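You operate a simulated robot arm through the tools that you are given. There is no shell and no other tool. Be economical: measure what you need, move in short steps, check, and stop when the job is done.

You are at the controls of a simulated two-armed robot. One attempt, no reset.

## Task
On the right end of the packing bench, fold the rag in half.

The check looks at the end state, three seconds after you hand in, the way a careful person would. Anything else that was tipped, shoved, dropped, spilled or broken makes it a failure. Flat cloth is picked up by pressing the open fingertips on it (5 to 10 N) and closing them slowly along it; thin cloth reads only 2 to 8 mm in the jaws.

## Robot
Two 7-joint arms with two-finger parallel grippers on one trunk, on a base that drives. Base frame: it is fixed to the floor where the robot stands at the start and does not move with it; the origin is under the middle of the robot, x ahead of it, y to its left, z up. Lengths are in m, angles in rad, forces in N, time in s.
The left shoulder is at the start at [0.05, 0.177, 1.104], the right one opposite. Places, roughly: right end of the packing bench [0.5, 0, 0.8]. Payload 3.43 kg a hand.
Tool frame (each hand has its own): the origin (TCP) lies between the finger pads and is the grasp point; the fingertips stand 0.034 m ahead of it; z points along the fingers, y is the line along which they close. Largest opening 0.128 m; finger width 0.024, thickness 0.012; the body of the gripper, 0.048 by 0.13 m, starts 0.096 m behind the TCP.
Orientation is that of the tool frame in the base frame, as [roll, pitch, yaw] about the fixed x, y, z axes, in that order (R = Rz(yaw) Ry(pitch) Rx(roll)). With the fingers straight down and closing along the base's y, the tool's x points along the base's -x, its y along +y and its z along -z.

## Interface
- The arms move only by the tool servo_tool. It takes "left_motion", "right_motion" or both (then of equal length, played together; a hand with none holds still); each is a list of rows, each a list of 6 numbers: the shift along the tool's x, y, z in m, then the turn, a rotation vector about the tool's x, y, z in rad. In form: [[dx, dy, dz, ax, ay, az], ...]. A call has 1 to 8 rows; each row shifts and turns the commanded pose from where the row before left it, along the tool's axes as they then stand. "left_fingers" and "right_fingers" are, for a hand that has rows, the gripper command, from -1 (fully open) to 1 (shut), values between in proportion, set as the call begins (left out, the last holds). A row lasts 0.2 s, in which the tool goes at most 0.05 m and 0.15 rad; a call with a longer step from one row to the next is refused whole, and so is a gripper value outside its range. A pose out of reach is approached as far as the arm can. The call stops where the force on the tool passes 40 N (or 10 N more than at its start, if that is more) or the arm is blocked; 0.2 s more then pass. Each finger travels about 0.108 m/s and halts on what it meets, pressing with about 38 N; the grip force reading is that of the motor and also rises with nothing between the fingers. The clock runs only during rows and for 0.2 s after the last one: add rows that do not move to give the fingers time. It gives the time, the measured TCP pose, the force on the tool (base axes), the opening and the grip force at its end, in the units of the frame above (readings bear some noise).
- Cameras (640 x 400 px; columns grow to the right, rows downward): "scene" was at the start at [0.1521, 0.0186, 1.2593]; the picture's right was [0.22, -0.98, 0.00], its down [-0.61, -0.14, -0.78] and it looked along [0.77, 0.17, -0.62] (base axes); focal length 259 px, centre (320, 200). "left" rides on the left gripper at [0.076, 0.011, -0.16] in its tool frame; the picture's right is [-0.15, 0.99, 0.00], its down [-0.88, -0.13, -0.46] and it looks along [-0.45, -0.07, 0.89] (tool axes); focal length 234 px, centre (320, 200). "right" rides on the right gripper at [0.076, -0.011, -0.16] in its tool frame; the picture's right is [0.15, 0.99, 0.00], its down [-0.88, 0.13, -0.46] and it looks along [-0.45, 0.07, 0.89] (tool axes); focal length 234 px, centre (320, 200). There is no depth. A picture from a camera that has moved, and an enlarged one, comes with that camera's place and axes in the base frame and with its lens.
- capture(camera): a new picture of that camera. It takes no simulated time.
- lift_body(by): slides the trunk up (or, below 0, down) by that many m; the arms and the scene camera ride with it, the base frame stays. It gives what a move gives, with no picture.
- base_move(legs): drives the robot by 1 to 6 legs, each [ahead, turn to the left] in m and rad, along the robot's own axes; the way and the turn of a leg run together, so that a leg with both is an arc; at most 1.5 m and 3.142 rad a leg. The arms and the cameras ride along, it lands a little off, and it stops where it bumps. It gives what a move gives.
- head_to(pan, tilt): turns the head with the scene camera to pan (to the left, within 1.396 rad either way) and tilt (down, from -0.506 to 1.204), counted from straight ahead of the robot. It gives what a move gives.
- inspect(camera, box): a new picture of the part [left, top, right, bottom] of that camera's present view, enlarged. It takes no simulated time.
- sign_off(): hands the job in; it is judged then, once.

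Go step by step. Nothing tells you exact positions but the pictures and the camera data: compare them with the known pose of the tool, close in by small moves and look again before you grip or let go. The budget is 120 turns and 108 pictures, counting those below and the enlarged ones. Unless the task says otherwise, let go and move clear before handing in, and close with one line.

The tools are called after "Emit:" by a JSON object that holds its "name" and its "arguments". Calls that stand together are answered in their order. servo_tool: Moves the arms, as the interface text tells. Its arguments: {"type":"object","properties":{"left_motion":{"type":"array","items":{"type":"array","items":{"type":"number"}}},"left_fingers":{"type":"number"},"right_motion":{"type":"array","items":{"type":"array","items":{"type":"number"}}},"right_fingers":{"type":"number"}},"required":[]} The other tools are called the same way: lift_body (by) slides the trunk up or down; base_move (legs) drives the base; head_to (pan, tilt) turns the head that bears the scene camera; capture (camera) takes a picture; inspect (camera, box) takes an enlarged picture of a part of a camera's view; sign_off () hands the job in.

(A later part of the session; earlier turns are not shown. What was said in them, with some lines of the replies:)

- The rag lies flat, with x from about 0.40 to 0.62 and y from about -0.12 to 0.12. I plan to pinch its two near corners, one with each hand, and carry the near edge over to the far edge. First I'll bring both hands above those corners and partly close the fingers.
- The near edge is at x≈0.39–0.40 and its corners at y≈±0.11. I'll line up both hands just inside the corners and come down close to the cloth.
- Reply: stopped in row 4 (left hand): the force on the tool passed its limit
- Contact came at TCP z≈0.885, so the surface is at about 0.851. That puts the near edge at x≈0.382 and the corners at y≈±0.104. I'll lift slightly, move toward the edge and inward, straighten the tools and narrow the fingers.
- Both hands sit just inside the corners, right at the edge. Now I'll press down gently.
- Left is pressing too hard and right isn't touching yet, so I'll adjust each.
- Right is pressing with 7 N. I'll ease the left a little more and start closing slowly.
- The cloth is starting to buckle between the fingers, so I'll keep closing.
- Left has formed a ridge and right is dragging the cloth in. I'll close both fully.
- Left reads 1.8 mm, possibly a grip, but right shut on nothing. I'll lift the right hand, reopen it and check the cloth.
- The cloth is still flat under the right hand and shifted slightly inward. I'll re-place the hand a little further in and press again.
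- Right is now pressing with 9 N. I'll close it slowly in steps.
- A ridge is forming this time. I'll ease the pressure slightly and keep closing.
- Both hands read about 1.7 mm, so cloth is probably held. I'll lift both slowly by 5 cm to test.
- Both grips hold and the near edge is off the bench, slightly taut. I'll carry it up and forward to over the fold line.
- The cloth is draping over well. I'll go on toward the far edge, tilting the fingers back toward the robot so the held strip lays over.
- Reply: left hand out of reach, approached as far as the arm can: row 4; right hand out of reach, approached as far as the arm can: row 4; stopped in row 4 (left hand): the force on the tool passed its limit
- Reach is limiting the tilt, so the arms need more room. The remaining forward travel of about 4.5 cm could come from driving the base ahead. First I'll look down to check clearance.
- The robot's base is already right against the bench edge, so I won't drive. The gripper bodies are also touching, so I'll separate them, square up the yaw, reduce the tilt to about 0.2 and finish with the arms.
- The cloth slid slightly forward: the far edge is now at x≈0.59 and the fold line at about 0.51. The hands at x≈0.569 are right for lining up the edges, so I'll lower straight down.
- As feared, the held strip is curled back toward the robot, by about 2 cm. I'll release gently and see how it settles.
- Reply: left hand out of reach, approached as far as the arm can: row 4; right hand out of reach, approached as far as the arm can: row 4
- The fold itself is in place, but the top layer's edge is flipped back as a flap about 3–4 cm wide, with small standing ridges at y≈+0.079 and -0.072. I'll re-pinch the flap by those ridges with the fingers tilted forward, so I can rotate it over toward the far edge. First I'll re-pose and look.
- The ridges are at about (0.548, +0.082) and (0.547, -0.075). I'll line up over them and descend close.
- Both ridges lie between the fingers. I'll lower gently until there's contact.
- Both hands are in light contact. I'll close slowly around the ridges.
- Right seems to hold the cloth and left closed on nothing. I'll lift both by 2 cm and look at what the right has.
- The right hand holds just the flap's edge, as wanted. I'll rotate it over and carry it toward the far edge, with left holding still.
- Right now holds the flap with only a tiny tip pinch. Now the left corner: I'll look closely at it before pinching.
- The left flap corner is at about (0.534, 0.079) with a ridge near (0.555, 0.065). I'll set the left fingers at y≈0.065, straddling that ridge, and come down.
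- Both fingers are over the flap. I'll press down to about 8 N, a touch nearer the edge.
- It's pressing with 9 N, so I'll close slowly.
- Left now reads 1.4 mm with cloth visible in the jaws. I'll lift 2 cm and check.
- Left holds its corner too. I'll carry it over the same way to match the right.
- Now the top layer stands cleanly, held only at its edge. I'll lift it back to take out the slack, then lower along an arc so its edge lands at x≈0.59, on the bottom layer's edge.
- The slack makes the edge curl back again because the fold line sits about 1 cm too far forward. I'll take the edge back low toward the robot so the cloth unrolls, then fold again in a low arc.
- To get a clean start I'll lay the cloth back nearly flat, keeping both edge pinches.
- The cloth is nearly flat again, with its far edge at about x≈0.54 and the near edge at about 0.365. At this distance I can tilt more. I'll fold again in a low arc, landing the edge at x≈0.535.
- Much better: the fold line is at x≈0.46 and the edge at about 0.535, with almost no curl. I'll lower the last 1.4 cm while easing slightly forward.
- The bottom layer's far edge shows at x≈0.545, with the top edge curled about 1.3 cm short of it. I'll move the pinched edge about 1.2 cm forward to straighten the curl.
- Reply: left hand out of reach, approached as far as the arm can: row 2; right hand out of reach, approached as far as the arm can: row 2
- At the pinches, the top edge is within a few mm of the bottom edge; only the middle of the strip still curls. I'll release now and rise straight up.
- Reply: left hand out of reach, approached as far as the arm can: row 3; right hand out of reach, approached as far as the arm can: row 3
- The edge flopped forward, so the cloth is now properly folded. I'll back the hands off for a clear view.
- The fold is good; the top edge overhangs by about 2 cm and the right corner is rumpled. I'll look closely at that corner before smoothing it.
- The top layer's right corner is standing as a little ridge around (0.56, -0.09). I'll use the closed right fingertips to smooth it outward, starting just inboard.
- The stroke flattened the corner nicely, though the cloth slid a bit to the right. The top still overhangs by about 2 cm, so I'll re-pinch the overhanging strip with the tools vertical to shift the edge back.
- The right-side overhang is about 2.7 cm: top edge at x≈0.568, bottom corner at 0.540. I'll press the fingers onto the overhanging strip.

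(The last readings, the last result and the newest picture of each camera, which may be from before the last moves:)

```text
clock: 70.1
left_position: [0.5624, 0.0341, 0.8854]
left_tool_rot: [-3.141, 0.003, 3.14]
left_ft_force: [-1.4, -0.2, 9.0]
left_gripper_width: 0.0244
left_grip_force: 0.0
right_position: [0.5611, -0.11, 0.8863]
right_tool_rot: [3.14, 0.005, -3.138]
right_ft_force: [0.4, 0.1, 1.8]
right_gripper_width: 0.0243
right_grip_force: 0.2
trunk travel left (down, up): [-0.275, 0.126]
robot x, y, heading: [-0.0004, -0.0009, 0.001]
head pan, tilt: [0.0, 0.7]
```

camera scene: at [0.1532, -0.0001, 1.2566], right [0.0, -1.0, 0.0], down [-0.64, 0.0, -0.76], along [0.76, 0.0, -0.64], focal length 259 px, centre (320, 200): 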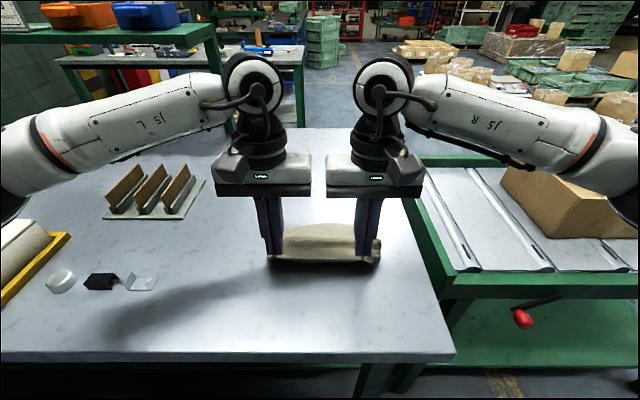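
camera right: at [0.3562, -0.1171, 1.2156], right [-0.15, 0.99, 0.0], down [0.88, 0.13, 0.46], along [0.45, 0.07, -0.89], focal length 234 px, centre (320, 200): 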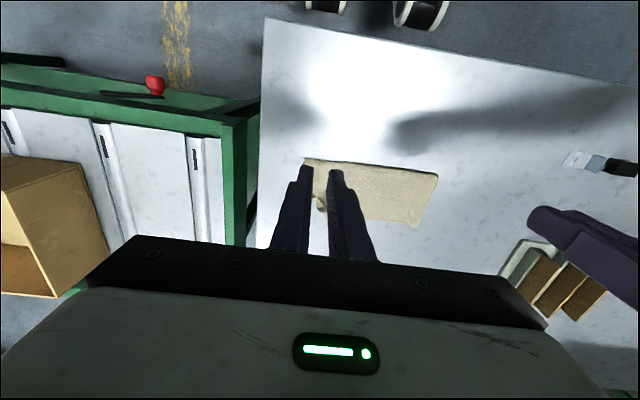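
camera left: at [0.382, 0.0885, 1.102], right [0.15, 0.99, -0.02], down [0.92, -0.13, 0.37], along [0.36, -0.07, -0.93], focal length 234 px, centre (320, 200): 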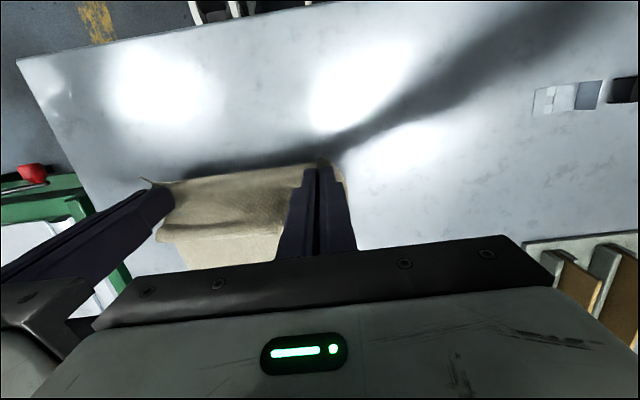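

Left is at 9 N and right is just touching. I'll press the right a little more and close both slowly.

Emit:
{"name": "servo_tool", "arguments": {"left_motion": [[0, 0, 0, 0, 0, 0], [0, 0, 0, 0, 0, 0], [0, 0, 0, 0, 0, 0]], "right_motion": [[0, 0, 0.0005, 0, 0, 0], [0, 0, 0, 0, 0, 0], [0, 0, 0, 0, 0, 0]], "left_fingers": 0.69}}

Emit:
{"name": "servo_tool", "arguments": {"left_motion": [[0, 0, 0, 0, 0, 0], [0, 0, 0, 0, 0, 0]], "right_motion": [[0, 0, 0, 0, 0, 0], [0, 0, 0, 0, 0, 0]], "left_fingers": 0.76, "right_fingers": 0.7}}

Emit:
{"name": "servo_tool", "arguments": {"left_motion": [[0, 0, 0, 0, 0, 0], [0, 0, 0, 0, 0, 0]], "right_motion": [[0, 0, 0, 0, 0, 0], [0, 0, 0, 0, 0, 0]], "left_fingers": 0.83, "right_fingers": 0.78}}

Emit:
{"name": "servo_tool", "arguments": {"left_motion": [[0, 0, 0, 0, 0, 0], [0, 0, 0, 0, 0, 0]], "right_motion": [[0, 0, 0, 0, 0, 0], [0, 0, 0, 0, 0, 0]], "left_fingers": 0.91, "right_fingers": 0.88}}

Emit:
{"name": "servo_tool", "arguments": {"left_motion": [[0, 0, 0, 0, 0, 0], [0, 0, 0, 0, 0, 0], [0, 0, 0, 0, 0, 0]], "right_motion": [[0, 0, 0, 0, 0, 0], [0, 0, 0, 0, 0, 0], [0, 0, 0, 0, 0, 0]], "left_fingers": 1, "right_fingers": 1}}

Emit:
{"name": "inspect", "arguments": {"camera": "right", "box": [200, 80, 520, 280]}}

```text
clock: 70.9
left_position: [0.5622, 0.0351, 0.8861]
left_tool_rot: [3.141, 0.004, 3.141]
left_ft_force: [0.9, 0.0, 9.5]
left_gripper_width: 0.0191
left_grip_force: 0.0
right_position: [0.5615, -0.1094, 0.8845]
right_tool_rot: [3.142, 0.005, -3.137]
right_ft_force: [0.3, 0.9, 4.4]
right_gripper_width: 0.0246
right_grip_force: 0.0
trunk travel left (down, up): [-0.275, 0.126]
robot x, y, heading: [0.0012, 0.003, -0.002]
head pan, tilt: [0.0, 0.7]
```

```text
clock: 71.5
left_position: [0.5607, 0.0336, 0.8855]
left_tool_rot: [-3.141, 0.003, 3.139]
left_ft_force: [1.0, -1.3, 9.6]
left_gripper_width: 0.0143
left_grip_force: 0.1
right_position: [0.5607, -0.1108, 0.8846]
right_tool_rot: [3.139, 0.004, -3.138]
right_ft_force: [-0.3, -0.8, 3.9]
right_gripper_width: 0.0189
right_grip_force: 0.1
trunk travel left (down, up): [-0.275, 0.126]
robot x, y, heading: [0.003, 0.0023, -0.001]
head pan, tilt: [0.0, 0.7]
```

```text
clock: 72.1
left_position: [0.5616, 0.0336, 0.8851]
left_tool_rot: [3.141, 0.002, 3.141]
left_ft_force: [-0.6, -1.0, 11.3]
left_gripper_width: 0.0101
left_grip_force: 0.2
right_position: [0.5609, -0.1102, 0.8853]
right_tool_rot: [3.137, 0.007, -3.137]
right_ft_force: [0.3, 0.6, 4.4]
right_gripper_width: 0.0137
right_grip_force: 0.0
trunk travel left (down, up): [-0.275, 0.126]
robot x, y, heading: [0.0027, -0.0007, 0.002]
head pan, tilt: [0.0, 0.7]
```

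```text
clock: 72.7
left_position: [0.5613, 0.0341, 0.8858]
left_tool_rot: [3.141, 0.004, 3.141]
left_ft_force: [0.2, -2.2, 10.0]
left_gripper_width: 0.0054
left_grip_force: 0.1
right_position: [0.562, -0.1101, 0.8855]
right_tool_rot: [3.139, 0.005, -3.135]
right_ft_force: [0.8, 1.2, 4.6]
right_gripper_width: 0.0085
right_grip_force: 0.3
trunk travel left (down, up): [-0.275, 0.126]
robot x, y, heading: [0.0021, 0.0014, -0.003]
head pan, tilt: [0.0, 0.7]
```

```text
clock: 73.5
left_position: [0.5616, 0.0347, 0.8861]
left_tool_rot: [3.141, 0.002, 3.138]
left_ft_force: [-0.3, -1.9, 10.1]
left_gripper_width: 0.0018
left_grip_force: 37.3
right_position: [0.5608, -0.1099, 0.8857]
right_tool_rot: [3.14, 0.005, -3.137]
right_ft_force: [-0.4, 1.2, 5.4]
right_gripper_width: 0.0001
right_grip_force: 35.3
trunk travel left (down, up): [-0.275, 0.126]
robot x, y, heading: [-0.0023, -0.0033, 0.001]
head pan, tilt: [0.0, 0.7]
```

```text
2.00 times, centred on (360, 180) of right
camera zoom: at [0.4846, -0.1207, 1.0439], right [-0.15, 0.99, 0.0], down [0.88, 0.13, 0.46], along [0.45, 0.07, -0.89], focal length 468 px, centre (240, 240)
```

zoom: 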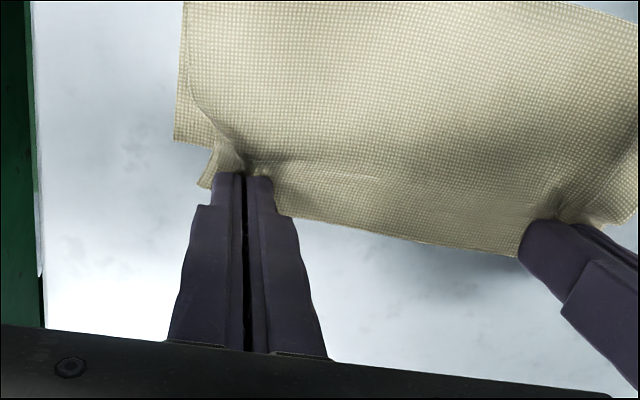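

Left grips but right missed. I'll reopen the right slightly, press firmer and close again.

Emit:
{"name": "servo_tool", "arguments": {"right_motion": [[0, 0, -0.006, 0, 0, 0], [0, 0.006, 0, 0, 0, 0], [0, 0, 0, 0, 0, 0], [0, 0, 0.004, 0, 0, 0], [0, 0, 0.002, 0, 0, 0], [0, 0, 0.0007, 0, 0, 0], [0, 0, 0, 0, 0, 0], [0, 0, 0, 0, 0, 0]], "right_fingers": 0.55}}

```text
clock: 75.3
left_position: [0.5603, 0.0344, 0.885]
left_tool_rot: [-3.141, 0.003, 3.138]
left_ft_force: [-1.0, -0.3, 11.1]
left_gripper_width: 0.0019
left_grip_force: 36.1
right_position: [0.5605, -0.1036, 0.8849]
right_tool_rot: [3.141, 0.005, -3.137]
right_ft_force: [-0.3, 0.1, 4.5]
right_gripper_width: 0.0288
right_grip_force: 0.1
trunk travel left (down, up): [-0.275, 0.126]
robot x, y, heading: [0.0005, 0.0021, 0.0]
head pan, tilt: [0.0, 0.7]
```

Emit:
{"name": "servo_tool", "arguments": {"right_motion": [[0, 0, 0.0005, 0, 0, 0], [0, 0, 0, 0, 0, 0], [0, 0, 0, 0, 0, 0]], "right_fingers": 0.62}}

Emit:
{"name": "servo_tool", "arguments": {"right_motion": [[0, 0, 0, 0, 0, 0], [0, 0, 0, 0, 0, 0]], "right_fingers": 0.7}}

Emit:
{"name": "servo_tool", "arguments": {"right_motion": [[0, 0, 0, 0, 0, 0], [0, 0, 0, 0, 0, 0]], "right_fingers": 0.78}}

Emit:
{"name": "servo_tool", "arguments": {"right_motion": [[0, 0, 0, 0, 0, 0], [0, 0, 0, 0, 0, 0]], "right_fingers": 0.86}}

Emit:
{"name": "servo_tool", "arguments": {"right_motion": [[0, 0, 0, 0, 0, 0], [0, 0, 0, 0, 0, 0]], "right_fingers": 0.93}}

Emit:
{"name": "servo_tool", "arguments": {"right_motion": [[0, 0, 0, 0, 0, 0], [0, 0, 0, 0, 0, 0], [0, 0, 0, 0, 0, 0]], "right_fingers": 1}}

```text
clock: 76.1
left_position: [0.5611, 0.0334, 0.8864]
left_tool_rot: [3.141, 0.004, -3.141]
left_ft_force: [0.3, -1.3, 9.1]
left_gripper_width: 0.0017
left_grip_force: 37.1
right_position: [0.5623, -0.1033, 0.8858]
right_tool_rot: [3.139, 0.004, -3.138]
right_ft_force: [1.2, 0.2, 9.0]
right_gripper_width: 0.0239
right_grip_force: 0.1
trunk travel left (down, up): [-0.275, 0.126]
robot x, y, heading: [0.0003, 0.0009, 0.004]
head pan, tilt: [0.0, 0.7]
```

```text
clock: 76.7
left_position: [0.5614, 0.0347, 0.8853]
left_tool_rot: [3.141, 0.003, 3.14]
left_ft_force: [0.8, -1.2, 7.4]
left_gripper_width: 0.0018
left_grip_force: 36.2
right_position: [0.5619, -0.1036, 0.8844]
right_tool_rot: [3.139, 0.006, -3.138]
right_ft_force: [0.8, 0.7, 12.3]
right_gripper_width: 0.0191
right_grip_force: 0.0
trunk travel left (down, up): [-0.275, 0.126]
robot x, y, heading: [-0.0001, -0.0006, -0.002]
head pan, tilt: [0.0, 0.7]
```

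```text
clock: 77.3
left_position: [0.5618, 0.0351, 0.8857]
left_tool_rot: [3.141, 0.004, 3.139]
left_ft_force: [0.1, -2.2, 6.8]
left_gripper_width: 0.0017
left_grip_force: 36.2
right_position: [0.561, -0.1032, 0.885]
right_tool_rot: [3.141, 0.004, -3.138]
right_ft_force: [-0.1, 2.2, 13.4]
right_gripper_width: 0.0144
right_grip_force: 0.1
trunk travel left (down, up): [-0.275, 0.126]
robot x, y, heading: [-0.0016, -0.0032, 0.0]
head pan, tilt: [0.0, 0.7]
```

```text
clock: 77.9
left_position: [0.5615, 0.0344, 0.8844]
left_tool_rot: [3.142, 0.004, 3.141]
left_ft_force: [1.2, -2.7, 5.3]
left_gripper_width: 0.0016
left_grip_force: 36.4
right_position: [0.562, -0.1036, 0.8858]
right_tool_rot: [3.14, 0.005, -3.138]
right_ft_force: [0.3, 1.2, 15.1]
right_gripper_width: 0.0091
right_grip_force: 0.4
trunk travel left (down, up): [-0.275, 0.126]
robot x, y, heading: [0.0021, 0.0002, 0.004]
head pan, tilt: [0.0, 0.7]
```

```text
clock: 78.5
left_position: [0.5614, 0.0343, 0.887]
left_tool_rot: [3.14, 0.003, 3.141]
left_ft_force: [0.5, -2.8, 4.5]
left_gripper_width: 0.0016
left_grip_force: 36.2
right_position: [0.5606, -0.1037, 0.8843]
right_tool_rot: [3.139, 0.007, -3.138]
right_ft_force: [0.6, 3.4, 17.1]
right_gripper_width: 0.0049
right_grip_force: 0.7
trunk travel left (down, up): [-0.275, 0.126]
robot x, y, heading: [-0.0003, 0.0021, -0.0]
head pan, tilt: [0.0, 0.7]
```

```text
clock: 79.3
left_position: [0.5613, 0.0351, 0.886]
left_tool_rot: [-3.139, 0.003, 3.141]
left_ft_force: [-0.1, -4.9, 4.4]
left_gripper_width: 0.0017
left_grip_force: 36.1
right_position: [0.5607, -0.1036, 0.885]
right_tool_rot: [3.14, 0.005, -3.135]
right_ft_force: [1.1, 6.0, 16.3]
right_gripper_width: 0.0019
right_grip_force: 36.8
trunk travel left (down, up): [-0.275, 0.126]
robot x, y, heading: [0.0022, -0.0017, 0.0]
head pan, tilt: [0.0, 0.7]
```

Both hands now grip the top edge strip. I'll lift it, roll it back low toward the robot so the fold line moves back, and lay it forward again with the edge at x≈0.545.

Emit:
{"name": "servo_tool", "arguments": {"left_motion": [[0.031, 0, -0.034, 0, 0, 0], [0.04, 0, -0.012, 0, 0, 0], [0.04, 0, 0.005, 0, 0, 0], [-0.03, 0, 0, 0, 0, 0], [-0.03, 0, 0.005, 0, 0, 0], [-0.02, 0, 0.013, 0, 0, 0], [-0.007, 0, 0.013, 0, 0, 0], [0, 0, 0, 0, 0, 0]], "right_motion": [[0.031, 0, -0.034, 0, 0, 0], [0.04, 0, -0.012, 0, 0, 0], [0.04, 0, 0.005, 0, 0, 0], [-0.03, 0, 0, 0, 0, 0], [-0.03, 0, 0.005, 0, 0, 0], [-0.02, 0, 0.013, 0, 0, 0], [-0.007, 0, 0.013, 0, 0, 0], [0, 0, 0, 0, 0, 0]]}}

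Emit:
{"name": "inspect", "arguments": {"camera": "scene", "box": [240, 170, 416, 280]}}

Emit:
{"name": "inspect", "arguments": {"camera": "right", "box": [200, 80, 520, 280]}}

```text
clock: 81.1
left_position: [0.538, 0.0344, 0.8939]
left_tool_rot: [-3.14, 0.002, 3.141]
left_ft_force: [-0.3, -7.2, 0.4]
left_gripper_width: 0.0017
left_grip_force: 36.1
right_position: [0.5373, -0.1029, 0.8939]
right_tool_rot: [3.14, 0.002, -3.136]
right_ft_force: [1.0, 8.0, 0.1]
right_gripper_width: 0.0016
right_grip_force: 36.6
trunk travel left (down, up): [-0.275, 0.126]
robot x, y, heading: [-0.0012, -0.0014, -0.002]
head pan, tilt: [0.0, 0.7]
```

```text
3.64 times, centred on (328, 225) of scene
camera zoom: at [0.1531, -0.0001, 1.2567], right [0.0, -1.0, 0.0], down [-0.64, 0.0, -0.77], along [0.77, 0.0, -0.64], focal length 941 px, centre (291, 109)
```

zoom: 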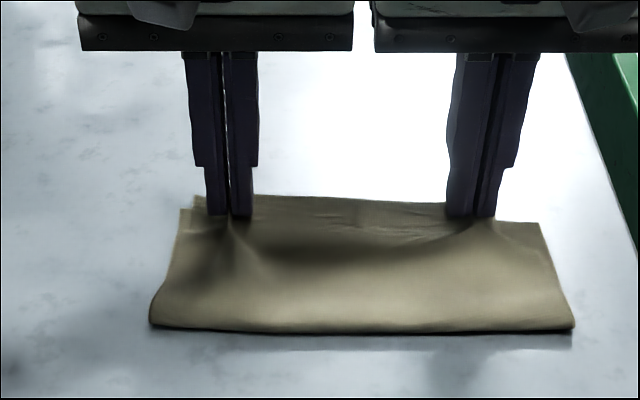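

```text
2.00 times, centred on (360, 180) of right
camera zoom: at [0.4613, -0.115, 1.0527], right [-0.15, 0.99, 0.0], down [0.88, 0.13, 0.46], along [0.45, 0.07, -0.89], focal length 468 px, centre (240, 240)
```

zoom: 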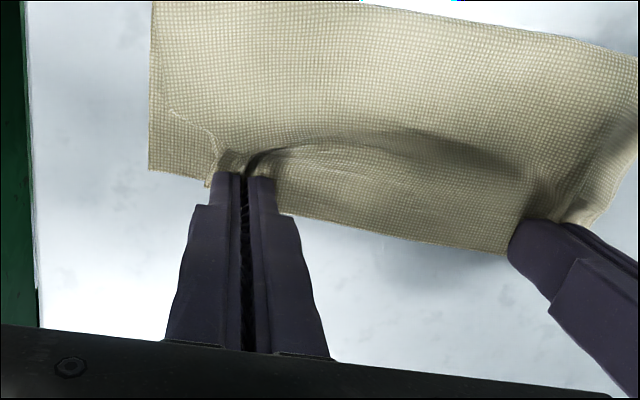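

Now the edges line up well at both corners. I'll lower the last few mm, release slowly and lift straight off.

Emit:
{"name": "servo_tool", "arguments": {"left_motion": [[0, 0, 0.004, 0, 0, 0], [0, 0, 0.002, 0, 0, 0], [0, 0, 0, 0, 0, 0]], "right_motion": [[0, 0, 0.004, 0, 0, 0], [0, 0, 0.002, 0, 0, 0], [0, 0, 0, 0, 0, 0]]}}

Emit:
{"name": "servo_tool", "arguments": {"left_motion": [[0, 0, 0, 0, 0, 0], [0, 0, 0, 0, 0, 0], [0, 0, -0.005, 0, 0, 0], [0, 0, -0.02, 0, 0, 0], [0, 0, -0.04, 0, 0, 0], [0, 0, 0, 0, 0, 0]], "right_motion": [[0, 0, 0, 0, 0, 0], [0, 0, 0, 0, 0, 0], [0, 0, -0.005, 0, 0, 0], [0, 0, -0.02, 0, 0, 0], [0, 0, -0.04, 0, 0, 0], [0, 0, 0, 0, 0, 0]], "left_fingers": 0.75, "right_fingers": 0.75}}

Emit:
{"name": "inspect", "arguments": {"camera": "scene", "box": [240, 170, 416, 280]}}

Emit:
{"name": "inspect", "arguments": {"camera": "right", "box": [200, 80, 520, 280]}}

```text
clock: 81.9
left_position: [0.5381, 0.0362, 0.8871]
left_tool_rot: [-3.141, 0.003, 3.14]
left_ft_force: [0.2, -7.6, 0.4]
left_gripper_width: 0.0019
left_grip_force: 36.2
right_position: [0.5386, -0.1038, 0.8866]
right_tool_rot: [3.14, 0.003, -3.14]
right_ft_force: [0.6, 6.8, 0.5]
right_gripper_width: 0.0021
right_grip_force: 36.6
trunk travel left (down, up): [-0.275, 0.126]
robot x, y, heading: [-0.0015, 0.001, 0.0]
head pan, tilt: [0.0, 0.7]
```

```text
clock: 83.3
left_position: [0.5397, 0.0338, 0.954]
left_tool_rot: [3.142, 0.002, 3.141]
left_ft_force: [0.4, -0.4, 0.2]
left_gripper_width: 0.016
left_grip_force: 0.0
right_position: [0.5382, -0.103, 0.9536]
right_tool_rot: [3.138, 0.001, -3.138]
right_ft_force: [-0.1, 0.5, 0.8]
right_gripper_width: 0.0161
right_grip_force: 0.0
trunk travel left (down, up): [-0.275, 0.126]
robot x, y, heading: [0.002, 0.0015, 0.001]
head pan, tilt: [0.0, 0.7]
```

```text
3.64 times, centred on (328, 225) of scene
camera zoom: at [0.1533, -0.0001, 1.2566], right [0.0, -1.0, 0.0], down [-0.64, 0.0, -0.76], along [0.76, 0.0, -0.64], focal length 941 px, centre (291, 109)
```

zoom: 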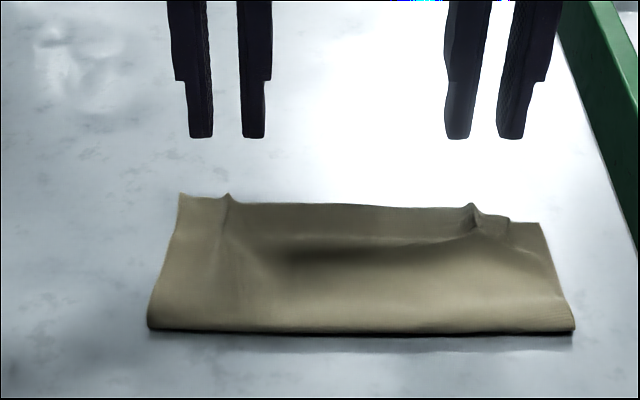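

```text
2.00 times, centred on (360, 180) of right
camera zoom: at [0.4611, -0.1142, 1.1125], right [-0.15, 0.99, 0.0], down [0.88, 0.13, 0.46], along [0.45, 0.07, -0.89], focal length 468 px, centre (240, 240)
```

zoom: 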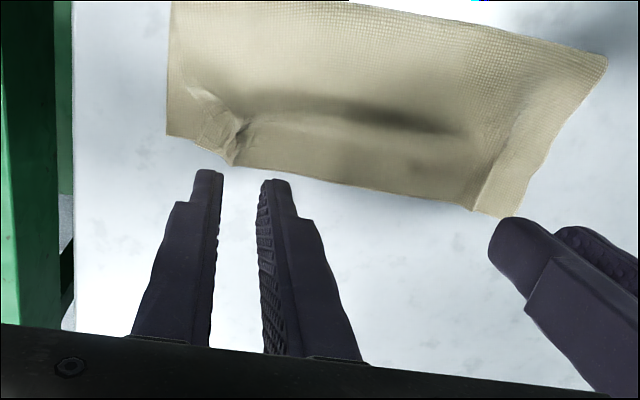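

The near and far edges now coincide and the rag is folded in half, with only a soft swell near the crease. I'll raise the hands clear and take a last look.

Emit:
{"name": "servo_tool", "arguments": {"left_motion": [[0, 0.005, -0.04, 0, 0, 0], [0.02, 0.02, -0.03, 0, 0, 0], [0.03, 0.03, -0.02, 0, 0, 0], [0.03, 0.03, 0, 0, 0, 0], [0, 0, 0, 0, 0, 0]], "right_motion": [[0, -0.005, -0.04, 0, 0, 0], [0.02, -0.01, -0.03, 0, 0, 0], [0.03, -0.02, -0.02, 0, 0, 0], [0.03, -0.02, 0, 0, 0, 0], [0, 0, 0, 0, 0, 0]]}}

Emit:
{"name": "capture", "arguments": {"camera": "scene"}}

Emit:
{"name": "inspect", "arguments": {"camera": "scene", "box": [240, 170, 416, 280]}}

```text
clock: 84.5
left_position: [0.4579, 0.1186, 1.0444]
left_tool_rot: [3.14, 0.002, 3.141]
left_ft_force: [-0.6, 0.0, 0.0]
left_gripper_width: 0.016
left_grip_force: 0.0
right_position: [0.4576, -0.1588, 1.0423]
right_tool_rot: [3.14, 0.002, -3.138]
right_ft_force: [0.3, 0.2, 0.1]
right_gripper_width: 0.016
right_grip_force: 0.1
trunk travel left (down, up): [-0.275, 0.126]
robot x, y, heading: [-0.002, -0.0008, 0.002]
head pan, tilt: [0.0, 0.7]
```

```text
6 pictures are left
camera scene: at [0.1533, -0.0001, 1.2567], right [0.0, -1.0, 0.0], down [-0.64, 0.0, -0.76], along [0.76, 0.0, -0.64], focal length 259 px, centre (320, 200)
```

scene: 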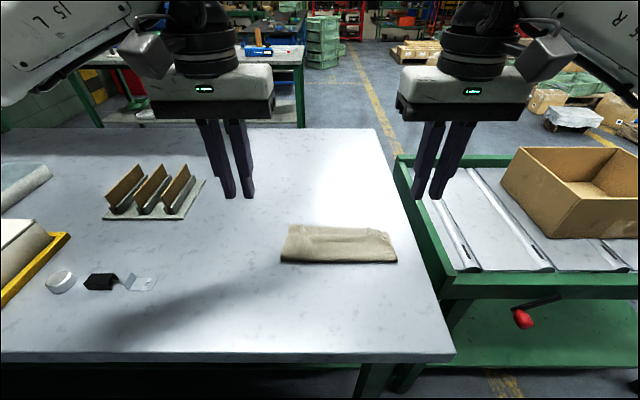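

```text
3.64 times, centred on (328, 225) of scene
camera zoom: at [0.1533, -0.0001, 1.2567], right [0.0, -1.0, 0.0], down [-0.64, 0.0, -0.76], along [0.76, 0.0, -0.64], focal length 941 px, centre (291, 109)
```

zoom: 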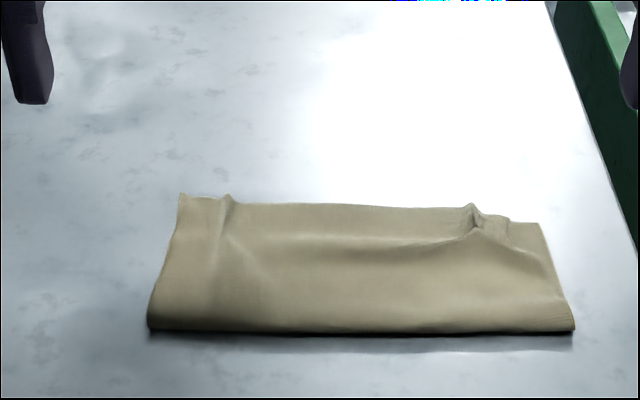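

The rag is folded with its edges aligned, the hands are clear and nothing else on the bench was disturbed. I'm handing in.

Emit:
{"name": "sign_off", "arguments": {}}

```text
The job is handed in.
```

The rag is folded in half on the right end of the packing bench, with its near edge laid over its far edge. A soft swell remains near the crease, along with small pinch wrinkles at the far corners, and the rag sits slightly to the right of where it started.
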